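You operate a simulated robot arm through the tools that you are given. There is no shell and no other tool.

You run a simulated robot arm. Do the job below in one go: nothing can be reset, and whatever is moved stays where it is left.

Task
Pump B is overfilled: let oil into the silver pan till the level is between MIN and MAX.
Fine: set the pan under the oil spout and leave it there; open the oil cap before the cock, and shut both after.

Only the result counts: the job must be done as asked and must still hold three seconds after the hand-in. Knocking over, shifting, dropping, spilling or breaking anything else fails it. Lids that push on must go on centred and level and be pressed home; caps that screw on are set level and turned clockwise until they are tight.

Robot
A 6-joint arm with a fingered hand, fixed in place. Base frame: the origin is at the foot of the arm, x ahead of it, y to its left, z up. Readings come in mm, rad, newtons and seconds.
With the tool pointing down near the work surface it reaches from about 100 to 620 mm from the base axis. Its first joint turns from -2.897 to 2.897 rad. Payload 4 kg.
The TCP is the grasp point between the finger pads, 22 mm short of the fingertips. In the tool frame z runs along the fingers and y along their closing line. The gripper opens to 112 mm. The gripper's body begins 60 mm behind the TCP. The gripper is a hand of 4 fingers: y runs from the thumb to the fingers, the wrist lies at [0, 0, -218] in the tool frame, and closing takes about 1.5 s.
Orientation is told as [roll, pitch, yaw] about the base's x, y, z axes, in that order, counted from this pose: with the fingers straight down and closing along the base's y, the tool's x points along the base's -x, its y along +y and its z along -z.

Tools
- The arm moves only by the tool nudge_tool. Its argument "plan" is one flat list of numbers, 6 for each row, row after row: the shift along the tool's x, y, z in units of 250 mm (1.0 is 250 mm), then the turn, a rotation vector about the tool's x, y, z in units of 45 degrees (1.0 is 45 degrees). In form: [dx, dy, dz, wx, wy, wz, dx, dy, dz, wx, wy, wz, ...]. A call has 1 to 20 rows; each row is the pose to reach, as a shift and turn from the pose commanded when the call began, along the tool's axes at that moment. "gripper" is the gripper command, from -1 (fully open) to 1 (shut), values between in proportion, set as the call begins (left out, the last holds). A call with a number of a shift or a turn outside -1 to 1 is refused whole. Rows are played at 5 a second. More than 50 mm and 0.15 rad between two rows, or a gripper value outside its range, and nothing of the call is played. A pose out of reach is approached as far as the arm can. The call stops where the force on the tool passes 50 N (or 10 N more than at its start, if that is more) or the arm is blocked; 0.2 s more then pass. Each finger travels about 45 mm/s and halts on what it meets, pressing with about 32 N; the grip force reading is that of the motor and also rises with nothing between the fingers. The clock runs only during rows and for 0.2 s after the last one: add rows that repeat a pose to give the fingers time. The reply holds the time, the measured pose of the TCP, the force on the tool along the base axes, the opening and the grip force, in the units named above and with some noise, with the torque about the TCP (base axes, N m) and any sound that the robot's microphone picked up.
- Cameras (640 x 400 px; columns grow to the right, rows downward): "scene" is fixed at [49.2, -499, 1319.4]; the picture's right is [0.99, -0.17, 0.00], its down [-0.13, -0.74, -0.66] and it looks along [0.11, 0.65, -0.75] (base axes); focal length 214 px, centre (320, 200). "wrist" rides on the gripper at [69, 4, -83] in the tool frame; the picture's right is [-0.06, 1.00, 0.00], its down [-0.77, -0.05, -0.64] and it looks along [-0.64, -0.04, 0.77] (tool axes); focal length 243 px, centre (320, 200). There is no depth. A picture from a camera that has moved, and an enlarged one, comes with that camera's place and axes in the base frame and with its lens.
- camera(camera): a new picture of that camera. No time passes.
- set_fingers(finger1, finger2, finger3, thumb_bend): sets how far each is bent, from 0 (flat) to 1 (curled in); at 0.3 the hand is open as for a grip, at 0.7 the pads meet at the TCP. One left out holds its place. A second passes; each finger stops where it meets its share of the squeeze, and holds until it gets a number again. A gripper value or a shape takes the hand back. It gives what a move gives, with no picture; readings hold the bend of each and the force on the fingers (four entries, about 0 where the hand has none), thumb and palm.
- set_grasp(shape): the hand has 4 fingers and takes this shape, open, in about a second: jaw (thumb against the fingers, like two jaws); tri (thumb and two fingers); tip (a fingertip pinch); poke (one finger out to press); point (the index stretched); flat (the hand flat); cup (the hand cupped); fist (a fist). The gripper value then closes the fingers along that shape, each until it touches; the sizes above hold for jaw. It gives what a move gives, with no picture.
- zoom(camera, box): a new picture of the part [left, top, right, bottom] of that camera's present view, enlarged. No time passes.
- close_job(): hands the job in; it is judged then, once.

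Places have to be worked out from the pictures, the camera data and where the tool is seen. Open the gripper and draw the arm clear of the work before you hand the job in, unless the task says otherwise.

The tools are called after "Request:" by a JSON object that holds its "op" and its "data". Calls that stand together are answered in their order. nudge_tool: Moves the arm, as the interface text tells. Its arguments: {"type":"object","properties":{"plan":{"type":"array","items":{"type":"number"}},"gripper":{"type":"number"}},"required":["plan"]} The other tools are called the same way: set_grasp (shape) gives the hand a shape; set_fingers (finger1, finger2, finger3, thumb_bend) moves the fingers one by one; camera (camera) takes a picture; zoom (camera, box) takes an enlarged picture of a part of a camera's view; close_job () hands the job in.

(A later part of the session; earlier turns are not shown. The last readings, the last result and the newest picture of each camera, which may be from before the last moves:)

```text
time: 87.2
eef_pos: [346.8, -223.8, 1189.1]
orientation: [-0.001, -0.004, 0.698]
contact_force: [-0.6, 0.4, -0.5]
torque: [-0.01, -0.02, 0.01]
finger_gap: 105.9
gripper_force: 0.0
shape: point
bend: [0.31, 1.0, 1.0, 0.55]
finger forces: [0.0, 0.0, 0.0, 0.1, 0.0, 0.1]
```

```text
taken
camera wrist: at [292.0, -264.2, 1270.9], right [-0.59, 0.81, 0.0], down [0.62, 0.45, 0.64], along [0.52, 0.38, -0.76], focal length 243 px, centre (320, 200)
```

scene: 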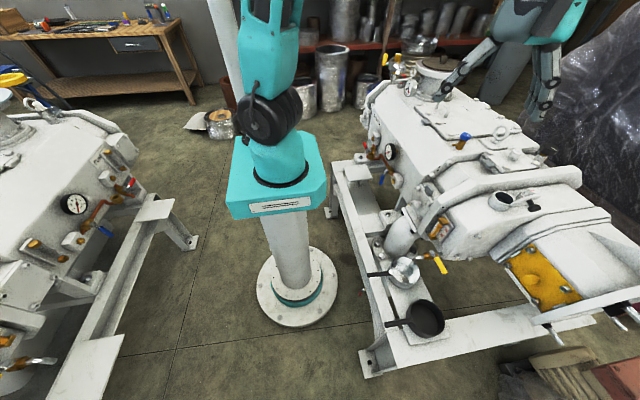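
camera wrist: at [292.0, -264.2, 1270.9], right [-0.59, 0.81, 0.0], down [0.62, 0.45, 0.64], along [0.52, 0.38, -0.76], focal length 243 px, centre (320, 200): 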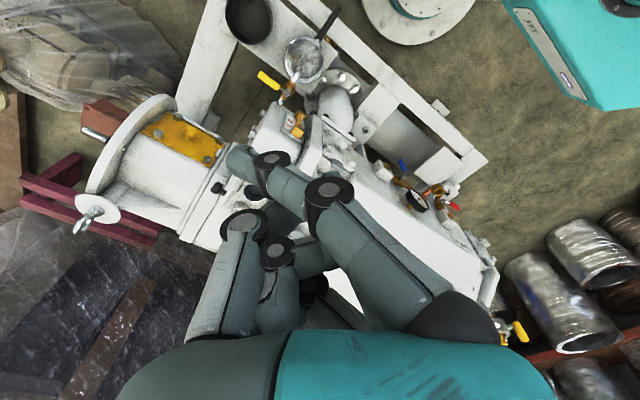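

None of the single-finger shapes beats a firm grip. I'll instead grip the handle rigidly with "jaw" at yaw −90° (ending at −180° when open), leaning the hand slightly back so the camera clears the pump. First restore jaw and rotate to −90° here in the clear.

Request:
{"op": "set_grasp", "data": {"shape": "jaw"}}

Request:
{"op": "nudge_tool", "data": {"plan": [0, 0, 0, 0, 0, 0.17, 0, 0, 0, 0, 0, 0.34, 0, 0, 0, 0, 0, 0.51, 0, 0, 0, 0, 0, 0.68, 0, 0, 0, 0, 0, 0.85, 0, 0, 0, 0, 0, 1]}}

Request:
{"op": "nudge_tool", "data": {"plan": [0, 0, 0, 0, 0, 0.17, 0, 0, 0, 0, 0, 0.34, 0, 0, 0, 0, 0, 0.51, 0, 0, 0, 0, 0, 0.68, 0, 0, 0, 0, 0, 0.85, 0, 0, 0, 0, 0, 1]}}

Request:
{"op": "nudge_tool", "data": {"plan": [0, 0, 0, 0, 0, 0.17, 0, 0, 0, 0, 0, 0.34, 0, 0, 0, 0, 0, 0.51, 0, 0, 0, 0, 0, 0.68, 0, 0, 0, 0, 0, 0.85, 0, 0, 0, 0, 0, 0.89, 0, 0, 0, 0, 0, 0.89]}}

Request:
{"op": "camera", "data": {"camera": "wrist"}}

```text
time: 88.2
eef_pos: [347.3, -224.6, 1189.1]
orientation: [-0.001, -0.004, 0.7]
contact_force: [0.0, -0.2, -0.8]
torque: [0.02, -0.02, 0.01]
finger_gap: 112.0
gripper_force: 0.1
shape: jaw
bend: [0.3, 0.3, 0.3, 0.3]
finger forces: [0.0, 0.0, 0.0, 0.0, 0.0, 0.0]
```

```text
time: 89.5
eef_pos: [345.5, -224.8, 1188.8]
orientation: [0.0, -0.002, -0.089]
contact_force: [0.6, 0.1, 0.9]
torque: [-0.02, 0.01, 0.02]
finger_gap: 111.8
gripper_force: 0.1
shape: jaw
bend: [0.3, 0.3, 0.3, 0.3]
finger forces: [0.1, 0.1, 0.0, 0.0, 0.0, 0.0]
```

```text
time: 91.0
eef_pos: [346.9, -224.6, 1188.5]
orientation: [0.004, 0.0, -0.872]
contact_force: [-0.6, 0.4, -0.7]
torque: [-0.02, -0.03, 0.02]
finger_gap: 112.0
gripper_force: 0.0
shape: jaw
bend: [0.3, 0.3, 0.3, 0.3]
finger forces: [0.1, 0.0, 0.0, 0.0, 0.0, 0.0]
```

```text
time: 92.5
eef_pos: [345.7, -224.0, 1188.8]
orientation: [0.003, 0.0, -1.573]
contact_force: [0.7, 0.1, 0.3]
torque: [0.04, 0.02, 0.0]
finger_gap: 112.0
gripper_force: 0.0
shape: jaw
bend: [0.3, 0.3, 0.3, 0.3]
finger forces: [0.0, 0.1, 0.1, 0.1, 0.0, 0.0]
```

```text
taken
camera wrist: at [351.6, -154.9, 1271.8], right [1.0, -0.07, 0.0], down [-0.05, -0.77, 0.64], along [-0.04, -0.64, -0.77], focal length 243 px, centre (320, 200)
```

wrist: 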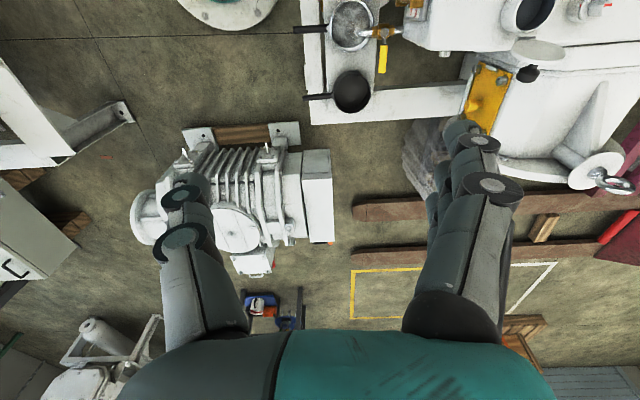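

At yaw −90°. I'll move over to the cock handle: to about (483,−300,850) in two steps.

Request:
{"op": "nudge_tool", "data": {"plan": [-0.06, 0.11, 0.08, 0, 0, 0, -0.12, 0.22, 0.16, 0, 0, 0, -0.18, 0.33, 0.24, 0, 0, 0, -0.24, 0.44, 0.32, 0, 0, 0, -0.3, 0.55, 0.4, 0, 0, 0, -0.3, 0.55, 0.4, 0, 0, 0]}}

Request:
{"op": "nudge_tool", "data": {"plan": [0, 0, 0.17, 0, 0, 0, 0, 0, 0.34, 0, 0, 0, 0, 0, 0.51, 0, 0, 0, 0, 0, 0.68, 0, 0, 0, 0, 0, 0.85, 0, 0, 0, 0, 0, 0.95, 0, 0, 0, 0, 0, 0.95, 0, 0, 0], "gripper": 0.1}}

Request:
{"op": "camera", "data": {"camera": "wrist"}}

Request:
{"op": "camera", "data": {"camera": "scene"}}

```text
time: 94.0
eef_pos: [486.9, -294.9, 1089.4]
orientation: [0.002, 0.0, -1.571]
contact_force: [-0.5, -0.4, 0.5]
torque: [-0.01, 0.01, 0.05]
finger_gap: 111.7
gripper_force: 0.1
shape: jaw
bend: [0.3, 0.3, 0.3, 0.3]
finger forces: [0.0, 0.0, 0.0, 0.1, 0.0, 0.0]
```

```text
time: 95.5
eef_pos: [484.5, -296.8, 852.0]
orientation: [0.003, 0.0, -1.57]
contact_force: [-0.9, 0.8, 0.2]
torque: [-0.02, 0.01, 0.03]
finger_gap: 51.3
gripper_force: 0.1
shape: jaw
bend: [0.73, 0.73, 0.73, 0.7]
finger forces: [0.1, 0.0, 0.1, 0.0, 0.0, 0.0]
```

```text
taken
camera wrist: at [490.7, -226.7, 934.2], right [1.0, -0.06, 0.0], down [-0.05, -0.77, 0.64], along [-0.04, -0.64, -0.77], focal length 243 px, centre (320, 200)
```

wrist: 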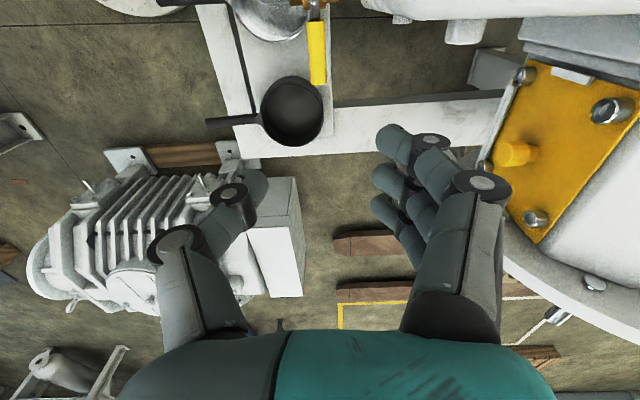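

```text
taken
```

scene: 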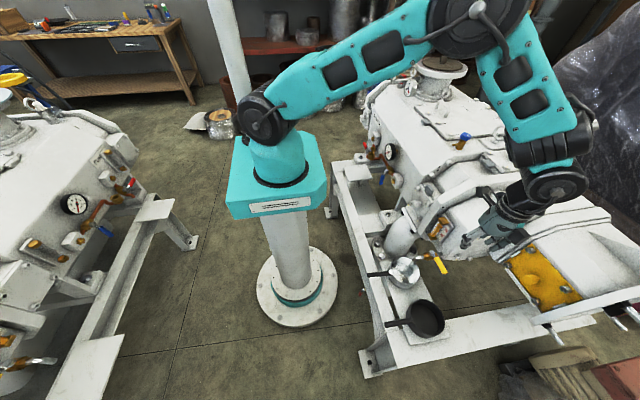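

The handle runs at x≈485 from y=−243 to −297. I'll lower to z≈760 over it, leaning the hand 15° toward −y.

Request:
{"op": "nudge_tool", "data": {"plan": [0.02, 0, 0.1, 0, 0.08, 0, 0.04, 0, 0.2, 0, 0.16, 0, 0.06, 0, 0.29, 0, 0.25, 0, 0.08, 0, 0.368, 0, 0.333, 0, 0.08, 0, 0.368, 0, 0.333, 0]}}

Request:
{"op": "camera", "data": {"camera": "wrist"}}

Request:
{"op": "zoom", "data": {"camera": "scene", "box": [400, 190, 520, 290]}}

```text
time: 96.8
eef_pos: [483.6, -276.9, 758.9]
orientation: [0.004, 0.264, -1.569]
contact_force: [0.1, 1.0, 0.1]
torque: [-0.01, 0.03, 0.01]
finger_gap: 51.3
gripper_force: 0.1
shape: jaw
bend: [0.73, 0.73, 0.73, 0.7]
finger forces: [0.1, 0.0, 0.0, 0.1, 0.0, 0.1]
```

```text
taken
camera wrist: at [489.7, -230.8, 856.8], right [1.0, -0.06, -0.01], down [-0.05, -0.91, 0.42], along [-0.04, -0.42, -0.91], focal length 243 px, centre (320, 200)
```

wrist: 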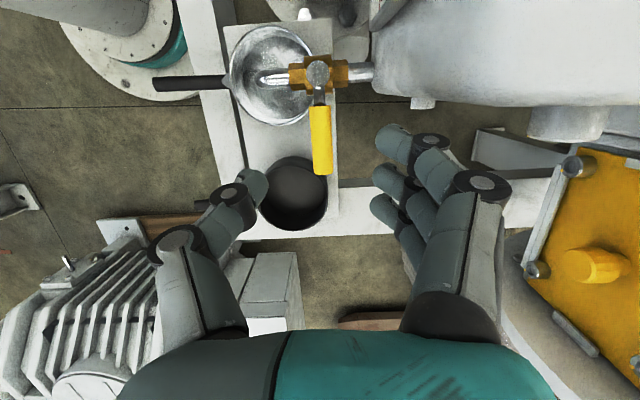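

```text
4.00 times, centred on (460, 240) of scene
camera zoom: at [49.2, -499.0, 1319.4], right [0.99, -0.17, 0.0], down [-0.13, -0.74, -0.66], along [0.11, 0.65, -0.75], focal length 858 px, centre (-240, 40)
```

zoom: 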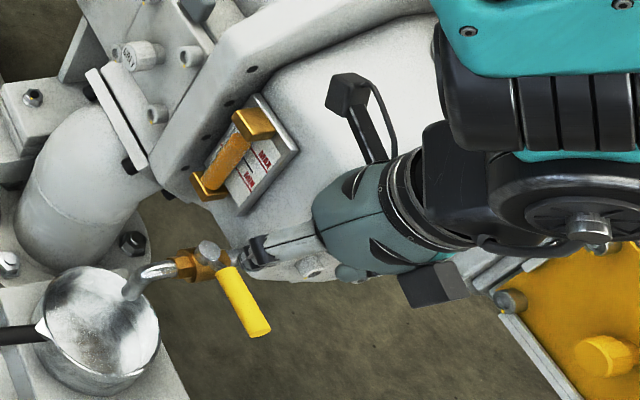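

The grip zone is well placed. I'll lower to about (485,−278,667) so thumb and fingers straddle the yellow handle, then check.

Request:
{"op": "nudge_tool", "data": {"plan": [-0.03, 0.003, 0.11, 0, 0, 0, -0.06, 0.006, 0.21, 0, 0, 0, -0.085, 0.006, 0.3, 0, 0, 0, -0.099, 0.006, 0.354, 0, 0, 0, -0.099, 0.006, 0.354, 0, 0, 0]}}

Request:
{"op": "camera", "data": {"camera": "wrist"}}

Request:
{"op": "zoom", "data": {"camera": "scene", "box": [400, 210, 500, 290]}}

```text
time: 98.0
eef_pos: [486.3, -279.8, 670.0]
orientation: [0.004, 0.263, -1.57]
contact_force: [-0.3, -0.6, 0.3]
torque: [0.01, -0.03, -0.02]
finger_gap: 51.1
gripper_force: 0.1
shape: jaw
bend: [0.73, 0.73, 0.73, 0.7]
finger forces: [0.1, 0.0, 0.0, 0.0, 0.0, 0.0]
```

```text
taken
camera wrist: at [491.5, -234.0, 767.5], right [1.0, -0.06, -0.01], down [-0.05, -0.91, 0.42], along [-0.04, -0.42, -0.91], focal length 243 px, centre (320, 200)
```

wrist: 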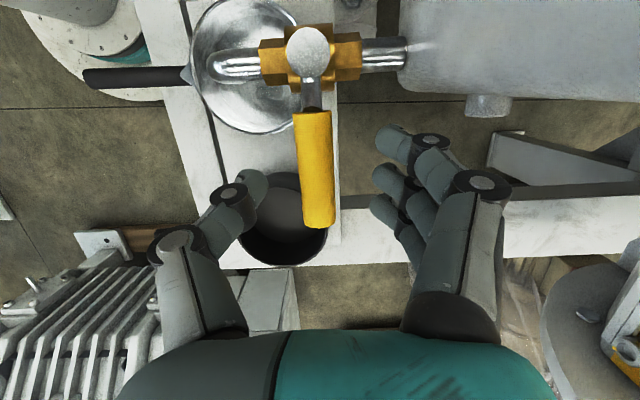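

```text
5.00 times, centred on (450, 250) of scene
camera zoom: at [49.2, -499.0, 1319.4], right [0.99, -0.17, 0.0], down [-0.13, -0.74, -0.66], along [0.11, 0.65, -0.75], focal length 1072 px, centre (-330, -50)
```

zoom: 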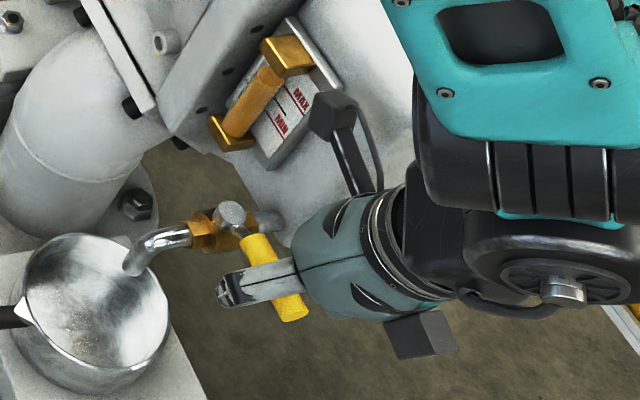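

The handle sits between thumb and fingers. Before gripping I'll zoom on the sight glass for the baseline level.

Request:
{"op": "zoom", "data": {"camera": "scene", "box": [438, 214, 470, 246]}}

Request:
{"op": "nudge_tool", "data": {"plan": [0.01, -0.002, 0.007, 0, 0, 0, 0.021, -0.004, 0.014, 0, 0, 0]}}

```text
12.50 times, centred on (454, 230) of scene
camera zoom: at [49.2, -499.0, 1319.4], right [0.99, -0.17, 0.0], down [-0.13, -0.74, -0.66], along [0.11, 0.65, -0.75], focal length 2681 px, centre (-1355, -175)
```

zoom: 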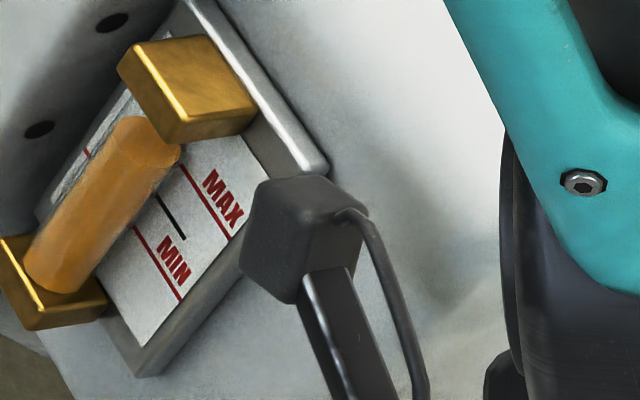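

```text
time: 98.5
eef_pos: [486.0, -273.4, 666.4]
orientation: [0.001, 0.262, -1.571]
contact_force: [-0.1, 0.0, -0.4]
torque: [0.0, -0.01, 0.01]
finger_gap: 51.1
gripper_force: 0.1
shape: jaw
bend: [0.73, 0.73, 0.73, 0.7]
finger forces: [0.0, 0.1, 0.0, 0.0, 0.0, 0.1]
```

Oil top stands clearly above the MAX line now. I'll close the jaw on the handle.

Request:
{"op": "nudge_tool", "data": {"plan": [0, 0, 0, 0, 0, 0, 0, 0, 0, 0, 0, 0, 0, 0, 0, 0, 0, 0, 0, 0, 0, 0, 0, 0, 0, 0, 0, 0, 0, 0, 0, 0, 0, 0, 0, 0], "gripper": 1}}

Request:
{"op": "camera", "data": {"camera": "wrist"}}

Request:
{"op": "zoom", "data": {"camera": "scene", "box": [400, 210, 500, 290]}}

```text
time: 100.0
eef_pos: [485.4, -274.6, 665.9]
orientation: [0.001, 0.264, -1.572]
contact_force: [-0.6, -0.4, -14.6]
torque: [0.0, -0.02, 0.0]
finger_gap: 7.8
gripper_force: 31.5
shape: jaw
bend: [0.72, 0.71, 0.68, 0.7]
finger forces: [10.0, 9.7, 9.6, 0.1, 29.0, 0.1]
```

```text
taken
camera wrist: at [490.8, -228.3, 764.0], right [1.0, -0.06, -0.02], down [-0.05, -0.91, 0.42], along [-0.04, -0.42, -0.91], focal length 243 px, centre (320, 200)
```

wrist: 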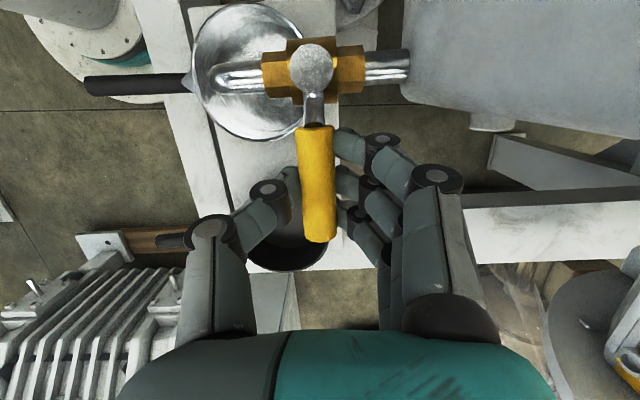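

```text
5.00 times, centred on (450, 250) of scene
camera zoom: at [49.2, -499.0, 1319.4], right [0.99, -0.17, 0.0], down [-0.13, -0.74, -0.66], along [0.11, 0.65, -0.75], focal length 1072 px, centre (-330, -50)
```

zoom: 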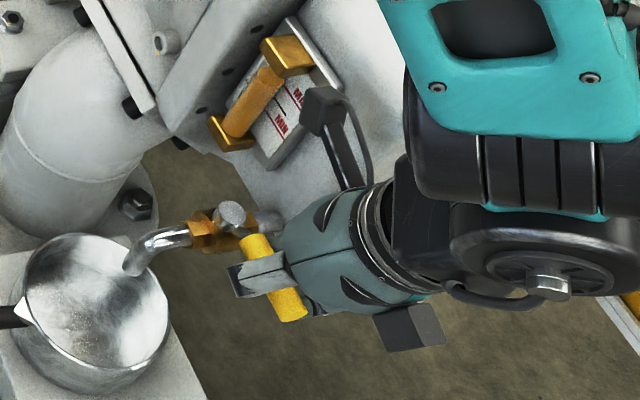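

The handle is gripped firmly. I'll turn it about the stem clockwise (toward −x) by 10° as a test, rotating the hand with it.

Request:
{"op": "nudge_tool", "data": {"plan": [0.0001, -0.0094, 0, -0.0145, 0, 0.0537, 0.0002, -0.0187, 0, -0.0289, 0, 0.1073, 0.001, -0.028, 0.0002, -0.0434, 0, 0.161, 0.0019, -0.0373, 0.0005, -0.0578, 0, 0.2146]}}

Request:
{"op": "zoom", "data": {"camera": "scene", "box": [400, 210, 500, 290]}}

Request:
{"op": "camera", "data": {"camera": "wrist"}}

```text
time: 101.0
eef_pos: [477.2, -274.1, 665.5]
orientation: [0.003, 0.263, -1.745]
contact_force: [0.7, 0.6, -7.0]
torque: [0.1, -0.04, 0.0]
finger_gap: 7.5
gripper_force: 32.0
shape: jaw
bend: [0.72, 0.71, 0.68, 0.7]
finger forces: [10.0, 8.6, 8.1, 0.0, 27.7, 0.1]
```

```text
5.00 times, centred on (450, 250) of scene
camera zoom: at [49.2, -499.0, 1319.4], right [0.99, -0.17, 0.0], down [-0.13, -0.74, -0.66], along [0.11, 0.65, -0.75], focal length 1072 px, centre (-330, -50)
```

zoom: 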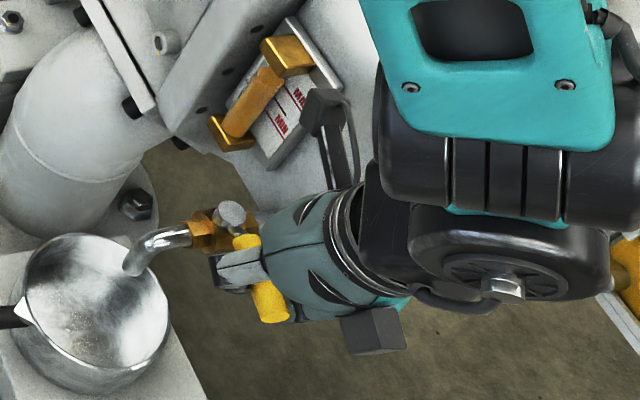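

```text
taken
camera wrist: at [489.9, -229.1, 763.4], right [0.97, -0.24, -0.01], down [-0.21, -0.88, 0.42], along [-0.11, -0.41, -0.91], focal length 243 px, centre (320, 200)
```

wrist: 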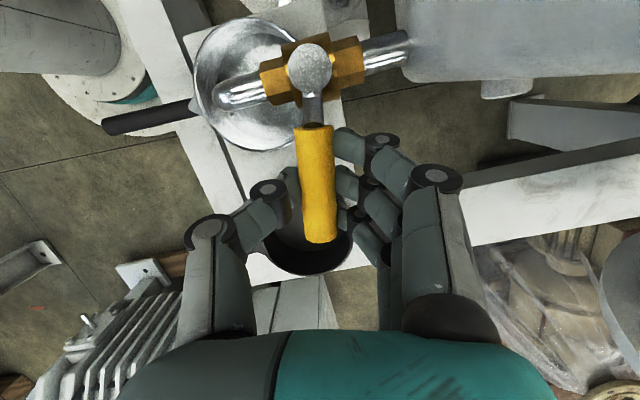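

It turns freely. I'll continue another 20° (total 30°) and look for flow.

Request:
{"op": "nudge_tool", "data": {"plan": [0.0002, -0.0187, 0, -0.0289, 0, 0.1073, 0.0019, -0.0373, 0.0005, -0.0578, 0, 0.2146, 0.0052, -0.0558, 0.0014, -0.0867, 0, 0.3219, 0.01, -0.0738, 0.0027, -0.1156, 0, 0.4292]}}

Request:
{"op": "zoom", "data": {"camera": "scene", "box": [400, 210, 500, 290]}}

Request:
{"op": "camera", "data": {"camera": "wrist"}}

```text
time: 102.0
eef_pos: [459.4, -266.7, 665.7]
orientation: [0.003, 0.266, -2.094]
contact_force: [2.2, 1.5, -4.5]
torque: [0.02, -0.09, -0.04]
finger_gap: 7.6
gripper_force: 31.8
shape: jaw
bend: [0.72, 0.71, 0.68, 0.71]
finger forces: [11.1, 8.5, 7.7, 0.0, 26.7, 0.0]
```

```text
5.00 times, centred on (450, 250) of scene
camera zoom: at [49.2, -499.0, 1319.4], right [0.99, -0.17, 0.0], down [-0.13, -0.74, -0.66], along [0.11, 0.65, -0.75], focal length 1072 px, centre (-330, -50)
```

zoom: 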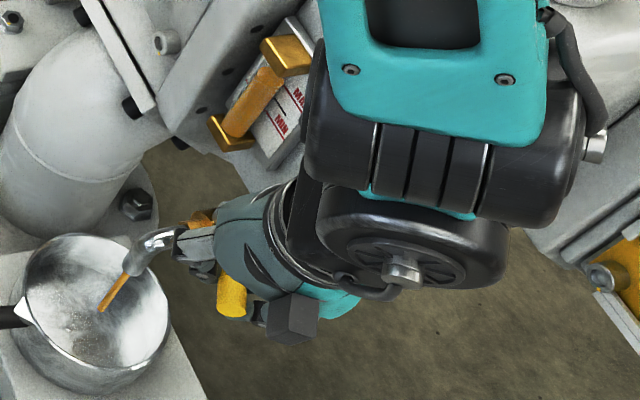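

```text
taken
camera wrist: at [486.4, -230.0, 763.2], right [0.83, -0.55, -0.01], down [-0.5, -0.76, 0.42], along [-0.24, -0.34, -0.91], focal length 243 px, centre (320, 200)
```

wrist: 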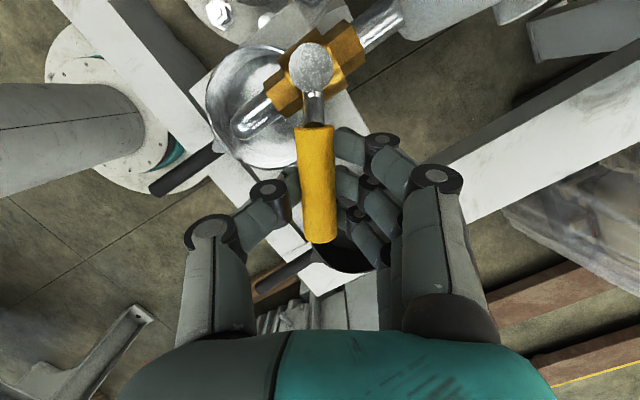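

Oil is flowing from the spout into the pan at this 30° opening, and the sight glass is still visible. I'll zoom on the glass for the level.

Request:
{"op": "zoom", "data": {"camera": "scene", "box": [438, 214, 470, 246]}}

Request:
{"op": "zoom", "data": {"camera": "scene", "box": [400, 250, 440, 290]}}

```text
12.50 times, centred on (454, 230) of scene
camera zoom: at [49.2, -499.0, 1319.4], right [0.99, -0.17, 0.0], down [-0.13, -0.74, -0.66], along [0.11, 0.65, -0.75], focal length 2681 px, centre (-1355, -175)
```

zoom: 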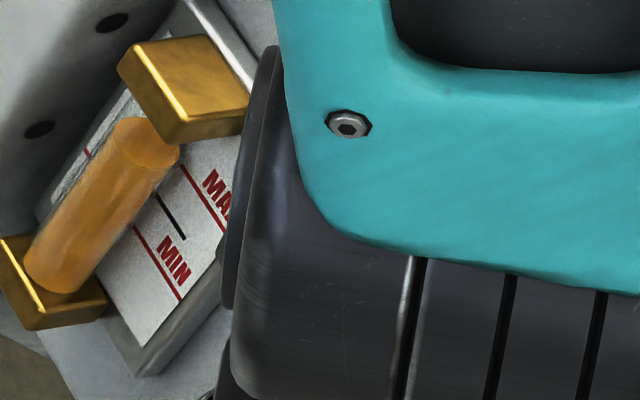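

```text
10.00 times, centred on (420, 270) of scene
camera zoom: at [49.2, -499.0, 1319.4], right [0.99, -0.17, 0.0], down [-0.13, -0.74, -0.66], along [0.11, 0.65, -0.75], focal length 2145 px, centre (-680, -500)
```

zoom: 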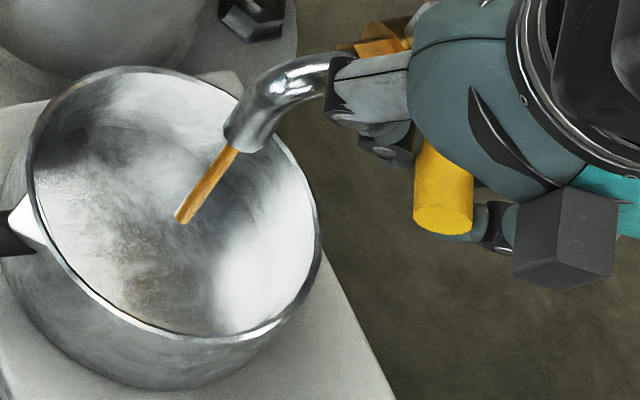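

The stream falls well inside the pan and the level tube remains in view. I'll hold for about 1 s and read the level again.

Request:
{"op": "nudge_tool", "data": {"plan": [0, 0, 0, 0, 0, 0, 0, 0, 0, 0, 0, 0, 0, 0, 0, 0, 0, 0, 0, 0, 0, 0, 0, 0, 0, 0, 0, 0, 0, 0]}}

Request:
{"op": "zoom", "data": {"camera": "scene", "box": [438, 214, 470, 246]}}

Request:
{"op": "zoom", "data": {"camera": "scene", "box": [400, 250, 440, 290]}}

```text
time: 103.2
eef_pos: [459.6, -267.8, 666.2]
orientation: [0.004, 0.263, -2.095]
contact_force: [5.9, 5.3, -2.3]
torque: [0.13, -0.12, -0.07]
finger_gap: 7.2
gripper_force: 32.0
shape: jaw
bend: [0.72, 0.71, 0.68, 0.71]
finger forces: [11.1, 8.1, 7.4, 0.0, 26.7, 0.1]
```

```text
12.50 times, centred on (454, 230) of scene
camera zoom: at [49.2, -499.0, 1319.4], right [0.99, -0.17, 0.0], down [-0.13, -0.74, -0.66], along [0.11, 0.65, -0.75], focal length 2681 px, centre (-1355, -175)
```

zoom: 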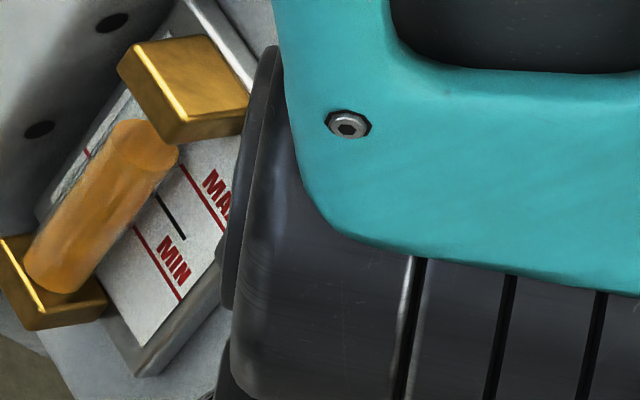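

```text
10.00 times, centred on (420, 270) of scene
camera zoom: at [49.2, -499.0, 1319.4], right [0.99, -0.17, 0.0], down [-0.13, -0.74, -0.66], along [0.11, 0.65, -0.75], focal length 2145 px, centre (-680, -500)
```

zoom: 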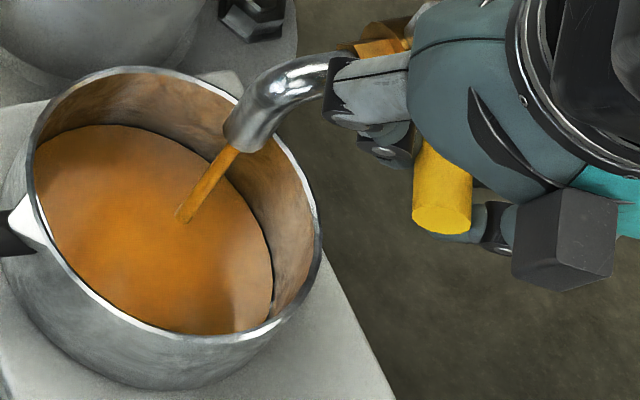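

The pan already shows oil while the glass has dropped only slightly. I'll wait a further short step and compare both levels carefully.

Request:
{"op": "nudge_tool", "data": {"plan": [0, 0, 0, 0, 0, 0, 0, 0, 0, 0, 0, 0, 0, 0, 0, 0, 0, 0]}}

Request:
{"op": "zoom", "data": {"camera": "scene", "box": [438, 214, 470, 246]}}

Request:
{"op": "zoom", "data": {"camera": "scene", "box": [400, 250, 440, 290]}}

```text
time: 104.0
eef_pos: [458.9, -268.6, 665.2]
orientation: [0.002, 0.264, -2.095]
contact_force: [6.6, 6.9, -2.0]
torque: [0.08, -0.13, -0.1]
finger_gap: 7.3
gripper_force: 32.3
shape: jaw
bend: [0.72, 0.71, 0.68, 0.71]
finger forces: [11.3, 8.2, 7.4, 0.0, 26.5, 0.1]
```

```text
12.50 times, centred on (454, 230) of scene
camera zoom: at [49.2, -499.0, 1319.4], right [0.99, -0.17, 0.0], down [-0.13, -0.74, -0.66], along [0.11, 0.65, -0.75], focal length 2681 px, centre (-1355, -175)
```

zoom: 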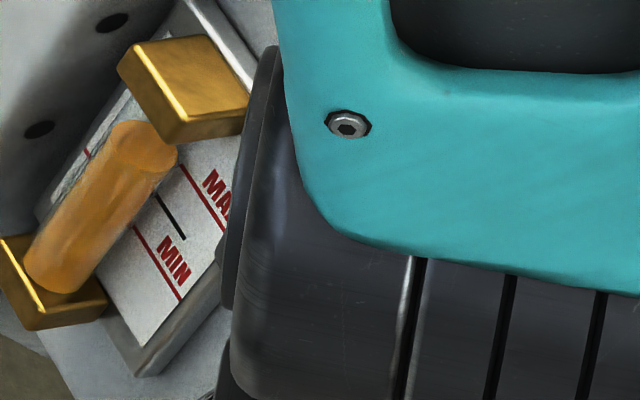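

```text
10.00 times, centred on (420, 270) of scene
camera zoom: at [49.2, -499.0, 1319.4], right [0.99, -0.17, 0.0], down [-0.13, -0.74, -0.66], along [0.11, 0.65, -0.75], focal length 2145 px, centre (-680, -500)
```

zoom: 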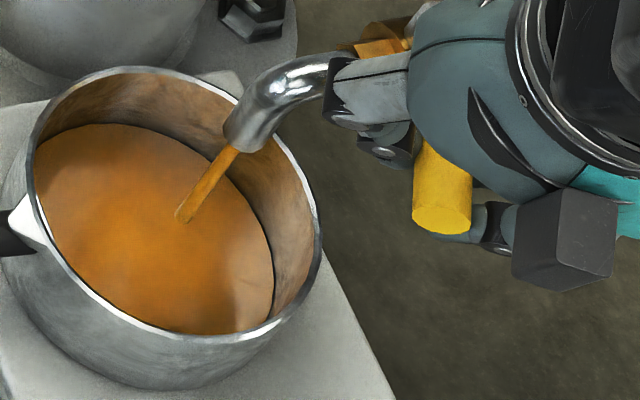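

The pan's oil surface is only near its bottom and rises slowly; the glass is falling slowly too. I'll hold 4 s at this opening and re-measure.

Request:
{"op": "nudge_tool", "data": {"plan": [0, 0, 0, 0, 0, 0, 0, 0, 0, 0, 0, 0, 0, 0, 0, 0, 0, 0, 0, 0, 0, 0, 0, 0, 0, 0, 0, 0, 0, 0, 0, 0, 0, 0, 0, 0, 0, 0, 0, 0, 0, 0, 0, 0, 0, 0, 0, 0, 0, 0, 0, 0, 0, 0, 0, 0, 0, 0, 0, 0, 0, 0, 0, 0, 0, 0, 0, 0, 0, 0, 0, 0, 0, 0, 0, 0, 0, 0, 0, 0, 0, 0, 0, 0, 0, 0, 0, 0, 0, 0, 0, 0, 0, 0, 0, 0, 0, 0, 0, 0, 0, 0, 0, 0, 0, 0, 0, 0, 0, 0, 0, 0, 0, 0, 0, 0, 0, 0, 0, 0]}}

Request:
{"op": "zoom", "data": {"camera": "scene", "box": [438, 214, 470, 246]}}

Request:
{"op": "zoom", "data": {"camera": "scene", "box": [400, 250, 440, 290]}}

```text
time: 108.2
eef_pos: [459.8, -268.7, 665.8]
orientation: [0.003, 0.264, -2.095]
contact_force: [6.1, 8.6, -1.7]
torque: [0.11, -0.12, -0.05]
finger_gap: 7.0
gripper_force: 32.2
shape: jaw
bend: [0.72, 0.71, 0.68, 0.71]
finger forces: [11.2, 8.0, 7.3, 0.0, 26.6, 0.0]
```

```text
12.50 times, centred on (454, 230) of scene
camera zoom: at [49.2, -499.0, 1319.4], right [0.99, -0.17, 0.0], down [-0.13, -0.74, -0.66], along [0.11, 0.65, -0.75], focal length 2681 px, centre (-1355, -175)
```

zoom: 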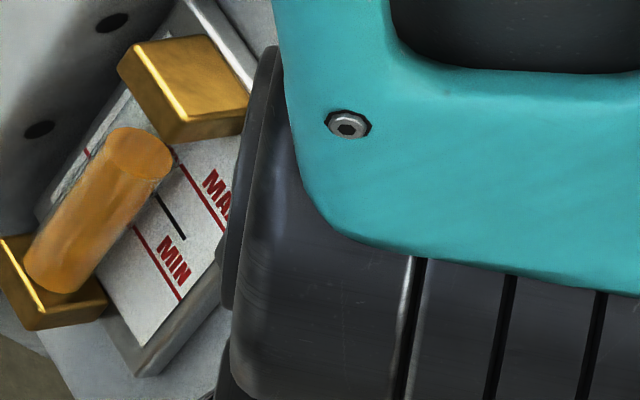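

```text
10.00 times, centred on (420, 270) of scene
camera zoom: at [49.2, -499.0, 1319.4], right [0.99, -0.17, 0.0], down [-0.13, -0.74, -0.66], along [0.11, 0.65, -0.75], focal length 2145 px, centre (-680, -500)
```

zoom: 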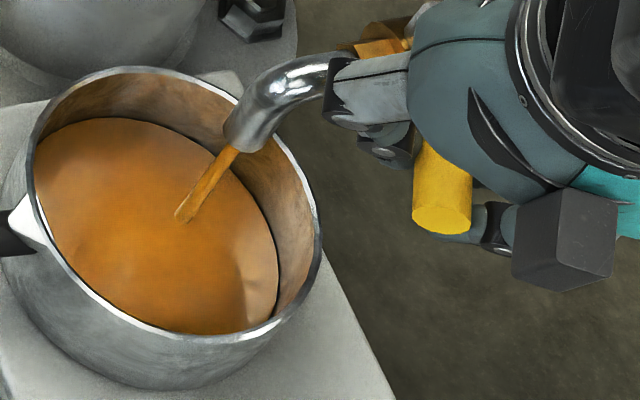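

By triangulation MAX is at z≈720, MIN at z≈689, and the oil top is now ≈727 (row 153 in this zoom), falling ≈1.1 mm/s; target ≈705 (row ≈203). I'll keep holding: three 4-s waits, then check.

Request:
{"op": "nudge_tool", "data": {"plan": [0, 0, 0, 0, 0, 0, 0, 0, 0, 0, 0, 0, 0, 0, 0, 0, 0, 0, 0, 0, 0, 0, 0, 0, 0, 0, 0, 0, 0, 0, 0, 0, 0, 0, 0, 0, 0, 0, 0, 0, 0, 0, 0, 0, 0, 0, 0, 0, 0, 0, 0, 0, 0, 0, 0, 0, 0, 0, 0, 0, 0, 0, 0, 0, 0, 0, 0, 0, 0, 0, 0, 0, 0, 0, 0, 0, 0, 0, 0, 0, 0, 0, 0, 0, 0, 0, 0, 0, 0, 0, 0, 0, 0, 0, 0, 0, 0, 0, 0, 0, 0, 0, 0, 0, 0, 0, 0, 0, 0, 0, 0, 0, 0, 0, 0, 0, 0, 0, 0, 0]}}

Request:
{"op": "zoom", "data": {"camera": "scene", "box": [438, 214, 470, 246]}}

Request:
{"op": "zoom", "data": {"camera": "scene", "box": [400, 250, 440, 290]}}

```text
time: 112.3
eef_pos: [459.5, -268.3, 666.1]
orientation: [0.004, 0.263, -2.094]
contact_force: [6.0, 8.0, -2.1]
torque: [0.14, -0.13, -0.05]
finger_gap: 7.5
gripper_force: 32.2
shape: jaw
bend: [0.72, 0.71, 0.68, 0.71]
finger forces: [11.0, 8.3, 7.4, 0.1, 26.5, 0.0]
```

```text
12.50 times, centred on (454, 230) of scene
camera zoom: at [49.2, -499.0, 1319.4], right [0.99, -0.17, 0.0], down [-0.13, -0.74, -0.66], along [0.11, 0.65, -0.75], focal length 2681 px, centre (-1355, -175)
```

zoom: 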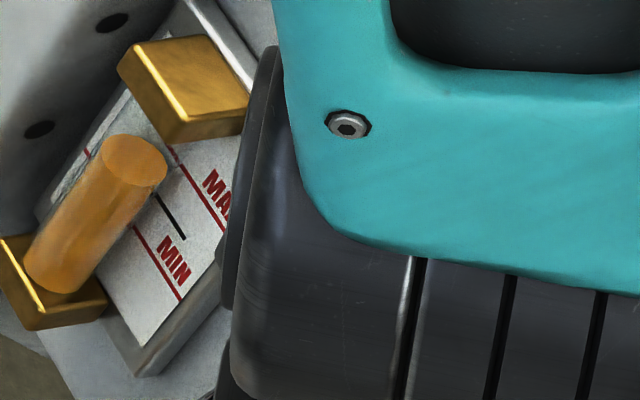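

```text
10.00 times, centred on (420, 270) of scene
camera zoom: at [49.2, -499.0, 1319.4], right [0.99, -0.17, 0.0], down [-0.13, -0.74, -0.66], along [0.11, 0.65, -0.75], focal length 2145 px, centre (-680, -500)
```

zoom: 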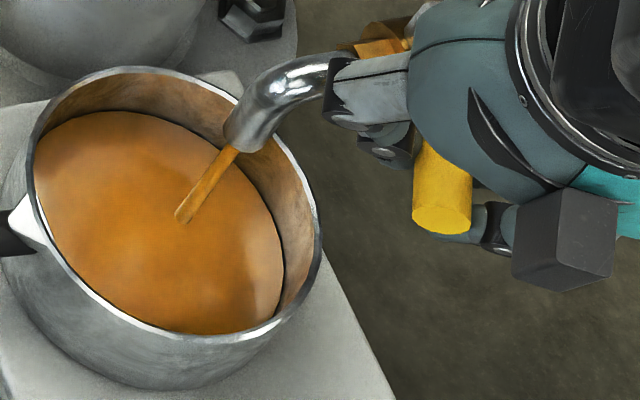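

Glass falls ≈1 mm/s; the pan's oil is ~24 mm below its rim and rises ≈0.85 mm/s, so there is room but not excess. I'll hold 8 s more, checking in between.

Request:
{"op": "nudge_tool", "data": {"plan": [0, 0, 0, 0, 0, 0, 0, 0, 0, 0, 0, 0, 0, 0, 0, 0, 0, 0, 0, 0, 0, 0, 0, 0, 0, 0, 0, 0, 0, 0, 0, 0, 0, 0, 0, 0, 0, 0, 0, 0, 0, 0, 0, 0, 0, 0, 0, 0, 0, 0, 0, 0, 0, 0, 0, 0, 0, 0, 0, 0, 0, 0, 0, 0, 0, 0, 0, 0, 0, 0, 0, 0, 0, 0, 0, 0, 0, 0, 0, 0, 0, 0, 0, 0, 0, 0, 0, 0, 0, 0, 0, 0, 0, 0, 0, 0, 0, 0, 0, 0, 0, 0, 0, 0, 0, 0, 0, 0, 0, 0, 0, 0, 0, 0, 0, 0, 0, 0, 0, 0]}}

Request:
{"op": "zoom", "data": {"camera": "scene", "box": [438, 214, 470, 246]}}

Request:
{"op": "zoom", "data": {"camera": "scene", "box": [400, 250, 440, 290]}}

```text
time: 116.5
eef_pos: [458.2, -268.7, 665.2]
orientation: [0.003, 0.263, -2.094]
contact_force: [5.6, 7.1, -2.8]
torque: [0.17, -0.13, -0.09]
finger_gap: 7.3
gripper_force: 31.9
shape: jaw
bend: [0.72, 0.71, 0.68, 0.71]
finger forces: [11.1, 8.3, 7.3, 0.0, 26.6, 0.0]
```

```text
12.50 times, centred on (454, 230) of scene
camera zoom: at [49.2, -499.0, 1319.4], right [0.99, -0.17, 0.0], down [-0.13, -0.74, -0.66], along [0.11, 0.65, -0.75], focal length 2681 px, centre (-1355, -175)
```

zoom: 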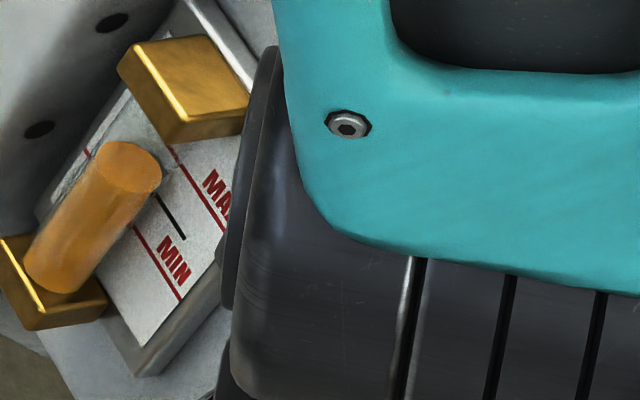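

```text
10.00 times, centred on (420, 270) of scene
camera zoom: at [49.2, -499.0, 1319.4], right [0.99, -0.17, 0.0], down [-0.13, -0.74, -0.66], along [0.11, 0.65, -0.75], focal length 2145 px, centre (-680, -500)
```

zoom: 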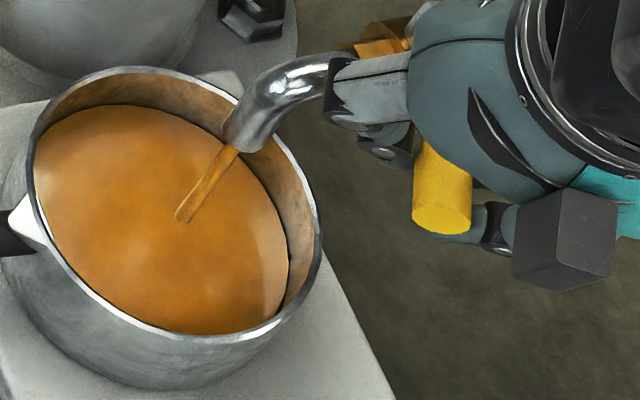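

Oil top is now about at the MAX height by my estimate (row 167); the pan still has ~20 mm freeboard. I'll hold another 4 s twice with a check after each.

Request:
{"op": "nudge_tool", "data": {"plan": [0, 0, 0, 0, 0, 0, 0, 0, 0, 0, 0, 0, 0, 0, 0, 0, 0, 0, 0, 0, 0, 0, 0, 0, 0, 0, 0, 0, 0, 0, 0, 0, 0, 0, 0, 0, 0, 0, 0, 0, 0, 0, 0, 0, 0, 0, 0, 0, 0, 0, 0, 0, 0, 0, 0, 0, 0, 0, 0, 0, 0, 0, 0, 0, 0, 0, 0, 0, 0, 0, 0, 0, 0, 0, 0, 0, 0, 0, 0, 0, 0, 0, 0, 0, 0, 0, 0, 0, 0, 0, 0, 0, 0, 0, 0, 0, 0, 0, 0, 0, 0, 0, 0, 0, 0, 0, 0, 0, 0, 0, 0, 0, 0, 0, 0, 0, 0, 0, 0, 0]}}

Request:
{"op": "zoom", "data": {"camera": "scene", "box": [438, 214, 470, 246]}}

Request:
{"op": "zoom", "data": {"camera": "scene", "box": [400, 250, 440, 290]}}

```text
time: 120.8
eef_pos: [458.7, -267.4, 666.2]
orientation: [0.004, 0.262, -2.095]
contact_force: [5.7, 7.9, -3.9]
torque: [0.14, -0.13, -0.1]
finger_gap: 7.4
gripper_force: 31.6
shape: jaw
bend: [0.72, 0.71, 0.68, 0.71]
finger forces: [11.2, 8.3, 7.5, 0.0, 26.5, 0.0]
```

```text
12.50 times, centred on (454, 230) of scene
camera zoom: at [49.2, -499.0, 1319.4], right [0.99, -0.17, 0.0], down [-0.13, -0.74, -0.66], along [0.11, 0.65, -0.75], focal length 2681 px, centre (-1355, -175)
```

zoom: 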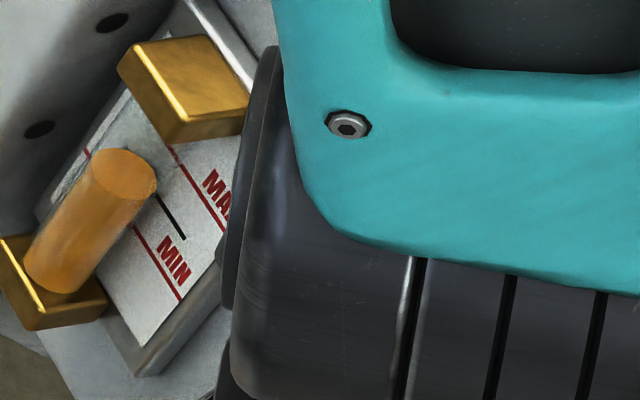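

```text
10.00 times, centred on (420, 270) of scene
camera zoom: at [49.2, -499.0, 1319.4], right [0.99, -0.17, 0.0], down [-0.13, -0.74, -0.66], along [0.11, 0.65, -0.75], focal length 2145 px, centre (-680, -500)
```

zoom: 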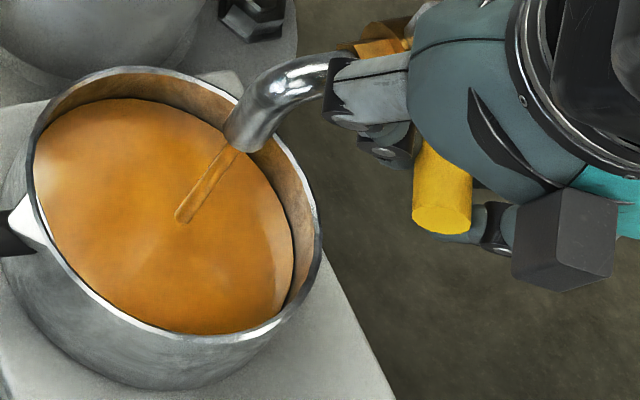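

Row 174.5 now; pan freeboard ≈17 mm. I'll hold about 4 s + 3 s more, then shut the cock and verify from a level view.

Request:
{"op": "nudge_tool", "data": {"plan": [0, 0, 0, 0, 0, 0, 0, 0, 0, 0, 0, 0, 0, 0, 0, 0, 0, 0, 0, 0, 0, 0, 0, 0, 0, 0, 0, 0, 0, 0, 0, 0, 0, 0, 0, 0, 0, 0, 0, 0, 0, 0, 0, 0, 0, 0, 0, 0, 0, 0, 0, 0, 0, 0, 0, 0, 0, 0, 0, 0, 0, 0, 0, 0, 0, 0, 0, 0, 0, 0, 0, 0, 0, 0, 0, 0, 0, 0, 0, 0, 0, 0, 0, 0, 0, 0, 0, 0, 0, 0, 0, 0, 0, 0, 0, 0, 0, 0, 0, 0, 0, 0, 0, 0, 0, 0, 0, 0, 0, 0, 0, 0, 0, 0, 0, 0, 0, 0, 0, 0]}}

Request:
{"op": "zoom", "data": {"camera": "scene", "box": [438, 214, 470, 246]}}

Request:
{"op": "zoom", "data": {"camera": "scene", "box": [400, 250, 440, 290]}}

```text
time: 125.0
eef_pos: [459.5, -267.9, 664.7]
orientation: [0.003, 0.263, -2.095]
contact_force: [6.8, 7.5, -3.8]
torque: [0.09, -0.12, -0.1]
finger_gap: 7.5
gripper_force: 32.3
shape: jaw
bend: [0.72, 0.71, 0.68, 0.71]
finger forces: [11.1, 8.1, 7.5, 0.0, 26.6, 0.0]
```

```text
12.50 times, centred on (454, 230) of scene
camera zoom: at [49.2, -499.0, 1319.4], right [0.99, -0.17, 0.0], down [-0.13, -0.74, -0.66], along [0.11, 0.65, -0.75], focal length 2681 px, centre (-1355, -175)
```

zoom: 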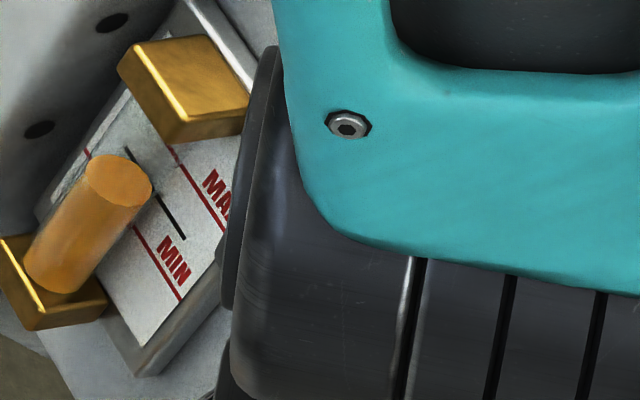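

```text
10.00 times, centred on (420, 270) of scene
camera zoom: at [49.2, -499.0, 1319.4], right [0.99, -0.17, 0.0], down [-0.13, -0.74, -0.66], along [0.11, 0.65, -0.75], focal length 2145 px, centre (-680, -500)
```

zoom: 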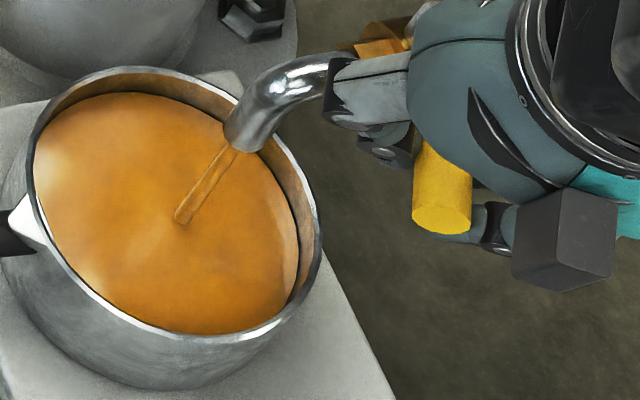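

The black mid-mark fixes the tube at y≈−166, which puts the oil top now at z≈711 (MAX 720, MIN 689). One more 4-s hold, then I shut the cock.

Request:
{"op": "nudge_tool", "data": {"plan": [0, 0, 0, 0, 0, 0, 0, 0, 0, 0, 0, 0, 0, 0, 0, 0, 0, 0, 0, 0, 0, 0, 0, 0, 0, 0, 0, 0, 0, 0, 0, 0, 0, 0, 0, 0, 0, 0, 0, 0, 0, 0, 0, 0, 0, 0, 0, 0, 0, 0, 0, 0, 0, 0, 0, 0, 0, 0, 0, 0, 0, 0, 0, 0, 0, 0, 0, 0, 0, 0, 0, 0, 0, 0, 0, 0, 0, 0, 0, 0, 0, 0, 0, 0, 0, 0, 0, 0, 0, 0, 0, 0, 0, 0, 0, 0, 0, 0, 0, 0, 0, 0, 0, 0, 0, 0, 0, 0, 0, 0, 0, 0, 0, 0, 0, 0, 0, 0, 0, 0]}}

Request:
{"op": "zoom", "data": {"camera": "scene", "box": [438, 214, 470, 246]}}

Request:
{"op": "zoom", "data": {"camera": "scene", "box": [400, 250, 440, 290]}}

```text
time: 129.2
eef_pos: [458.9, -267.5, 665.6]
orientation: [0.003, 0.263, -2.096]
contact_force: [5.2, 7.4, -3.8]
torque: [0.18, -0.11, -0.08]
finger_gap: 7.3
gripper_force: 31.8
shape: jaw
bend: [0.72, 0.71, 0.68, 0.71]
finger forces: [11.0, 8.3, 7.6, 0.0, 26.6, 0.1]
```

```text
12.50 times, centred on (454, 230) of scene
camera zoom: at [49.2, -499.0, 1319.4], right [0.99, -0.17, 0.0], down [-0.13, -0.74, -0.66], along [0.11, 0.65, -0.75], focal length 2681 px, centre (-1355, -175)
```

zoom: 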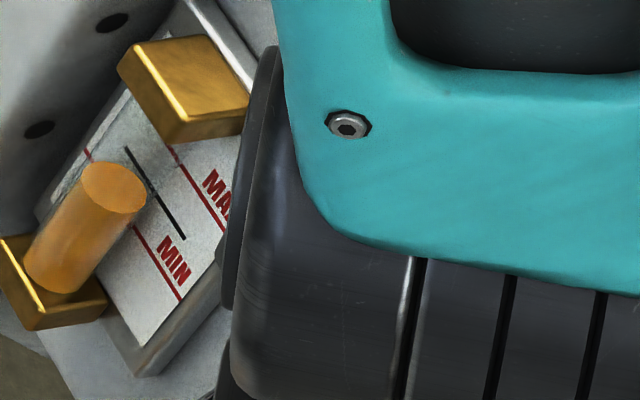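

```text
10.00 times, centred on (420, 270) of scene
camera zoom: at [49.2, -499.0, 1319.4], right [0.99, -0.17, 0.0], down [-0.13, -0.74, -0.66], along [0.11, 0.65, -0.75], focal length 2145 px, centre (-680, -500)
```

zoom: 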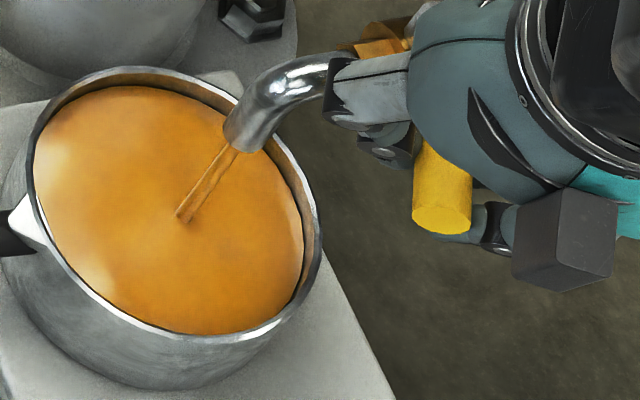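

The oil top is at z≈708, comfortably between the marks. I'll now turn the handle back the full 30° plus a slight press to shut it.

Request:
{"op": "nudge_tool", "data": {"plan": [0.0014, 0.0187, 0.0004, 0.0289, 0, -0.1073, 0.0044, 0.0371, 0.0012, 0.0578, 0, -0.2146, 0.009, 0.0552, 0.0024, 0.0867, 0, -0.3219, 0.015, 0.0728, 0.004, 0.1156, 0, -0.4292, 0.0225, 0.0899, 0.0061, 0.1444, 0, -0.5364, 0.0314, 0.1062, 0.0085, 0.1733, 0, -0.6437, 0.0343, 0.1109, 0.0092, 0.182, 0, -0.676]}}

Request:
{"op": "zoom", "data": {"camera": "scene", "box": [400, 210, 500, 290]}}

Request:
{"op": "camera", "data": {"camera": "wrist"}}

Request:
{"op": "zoom", "data": {"camera": "scene", "box": [438, 214, 470, 246]}}

```text
time: 130.8
eef_pos: [486.1, -274.4, 664.8]
orientation: [0.002, 0.261, -1.547]
contact_force: [-4.6, -5.1, -2.2]
torque: [0.03, 0.01, -0.09]
finger_gap: 7.7
gripper_force: 31.8
shape: jaw
bend: [0.72, 0.71, 0.69, 0.71]
finger forces: [10.3, 7.8, 7.4, 0.0, 29.8, 0.1]
```

```text
5.00 times, centred on (450, 250) of scene
camera zoom: at [49.2, -499.0, 1319.4], right [0.99, -0.17, 0.0], down [-0.13, -0.74, -0.66], along [0.11, 0.65, -0.75], focal length 1072 px, centre (-330, -50)
```

zoom: 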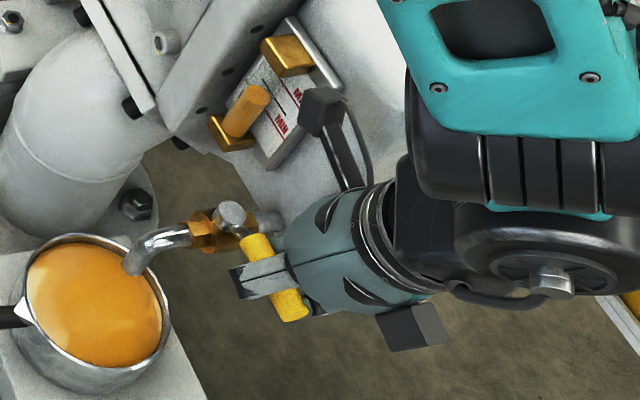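

```text
taken
camera wrist: at [490.9, -227.8, 762.3], right [1.0, -0.04, -0.01], down [-0.03, -0.91, 0.42], along [-0.03, -0.42, -0.91], focal length 243 px, centre (320, 200)
```

wrist: 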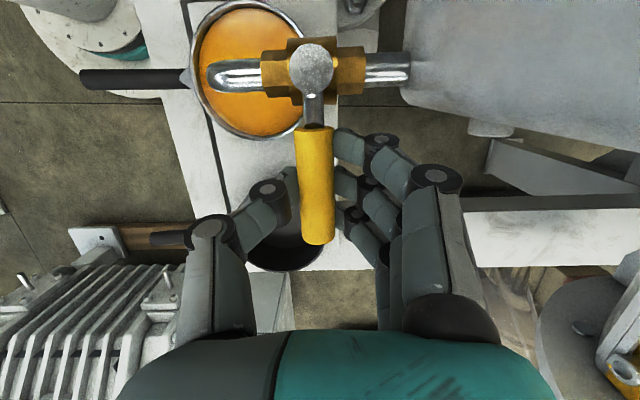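

```text
12.50 times, centred on (454, 230) of scene
camera zoom: at [49.2, -499.0, 1319.4], right [0.99, -0.17, 0.0], down [-0.13, -0.74, -0.66], along [0.11, 0.65, -0.75], focal length 2681 px, centre (-1355, -175)
```

zoom: 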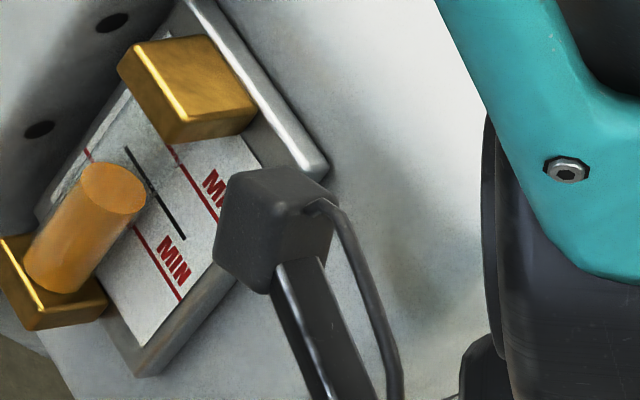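

Flow has stopped and the handle is back across the pipe. I'll press 2° further to make sure it is hard against its closed stop.

Request:
{"op": "nudge_tool", "data": {"plan": [0.0002, 0.0037, 0, 0.0058, 0, -0.0215, 0.0004, 0.0075, 0, 0.0116, 0, -0.0429, 0.0004, 0.0075, 0, 0.0116, 0, -0.0429]}}

Request:
{"op": "zoom", "data": {"camera": "wrist", "box": [180, 0, 440, 260]}}

```text
time: 131.6
eef_pos: [488.3, -273.8, 664.9]
orientation: [0.001, 0.262, -1.51]
contact_force: [-11.0, -7.4, -5.1]
torque: [0.0, 0.13, -0.09]
finger_gap: 7.8
gripper_force: 31.9
shape: jaw
bend: [0.72, 0.72, 0.69, 0.71]
finger forces: [9.6, 7.9, 7.8, 0.1, 32.2, 0.0]
```

```text
1.54 times, centred on (310, 130) of wrist
camera zoom: at [490.9, -227.5, 762.4], right [1.0, 0.0, -0.02], down [0.01, -0.91, 0.42], along [-0.02, -0.42, -0.91], focal length 373 px, centre (335, 308)
```

zoom: 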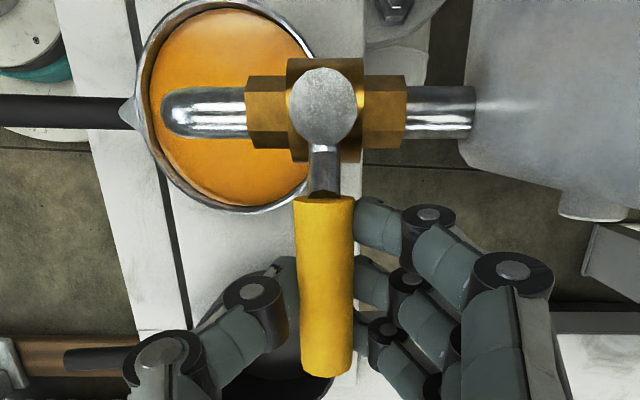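

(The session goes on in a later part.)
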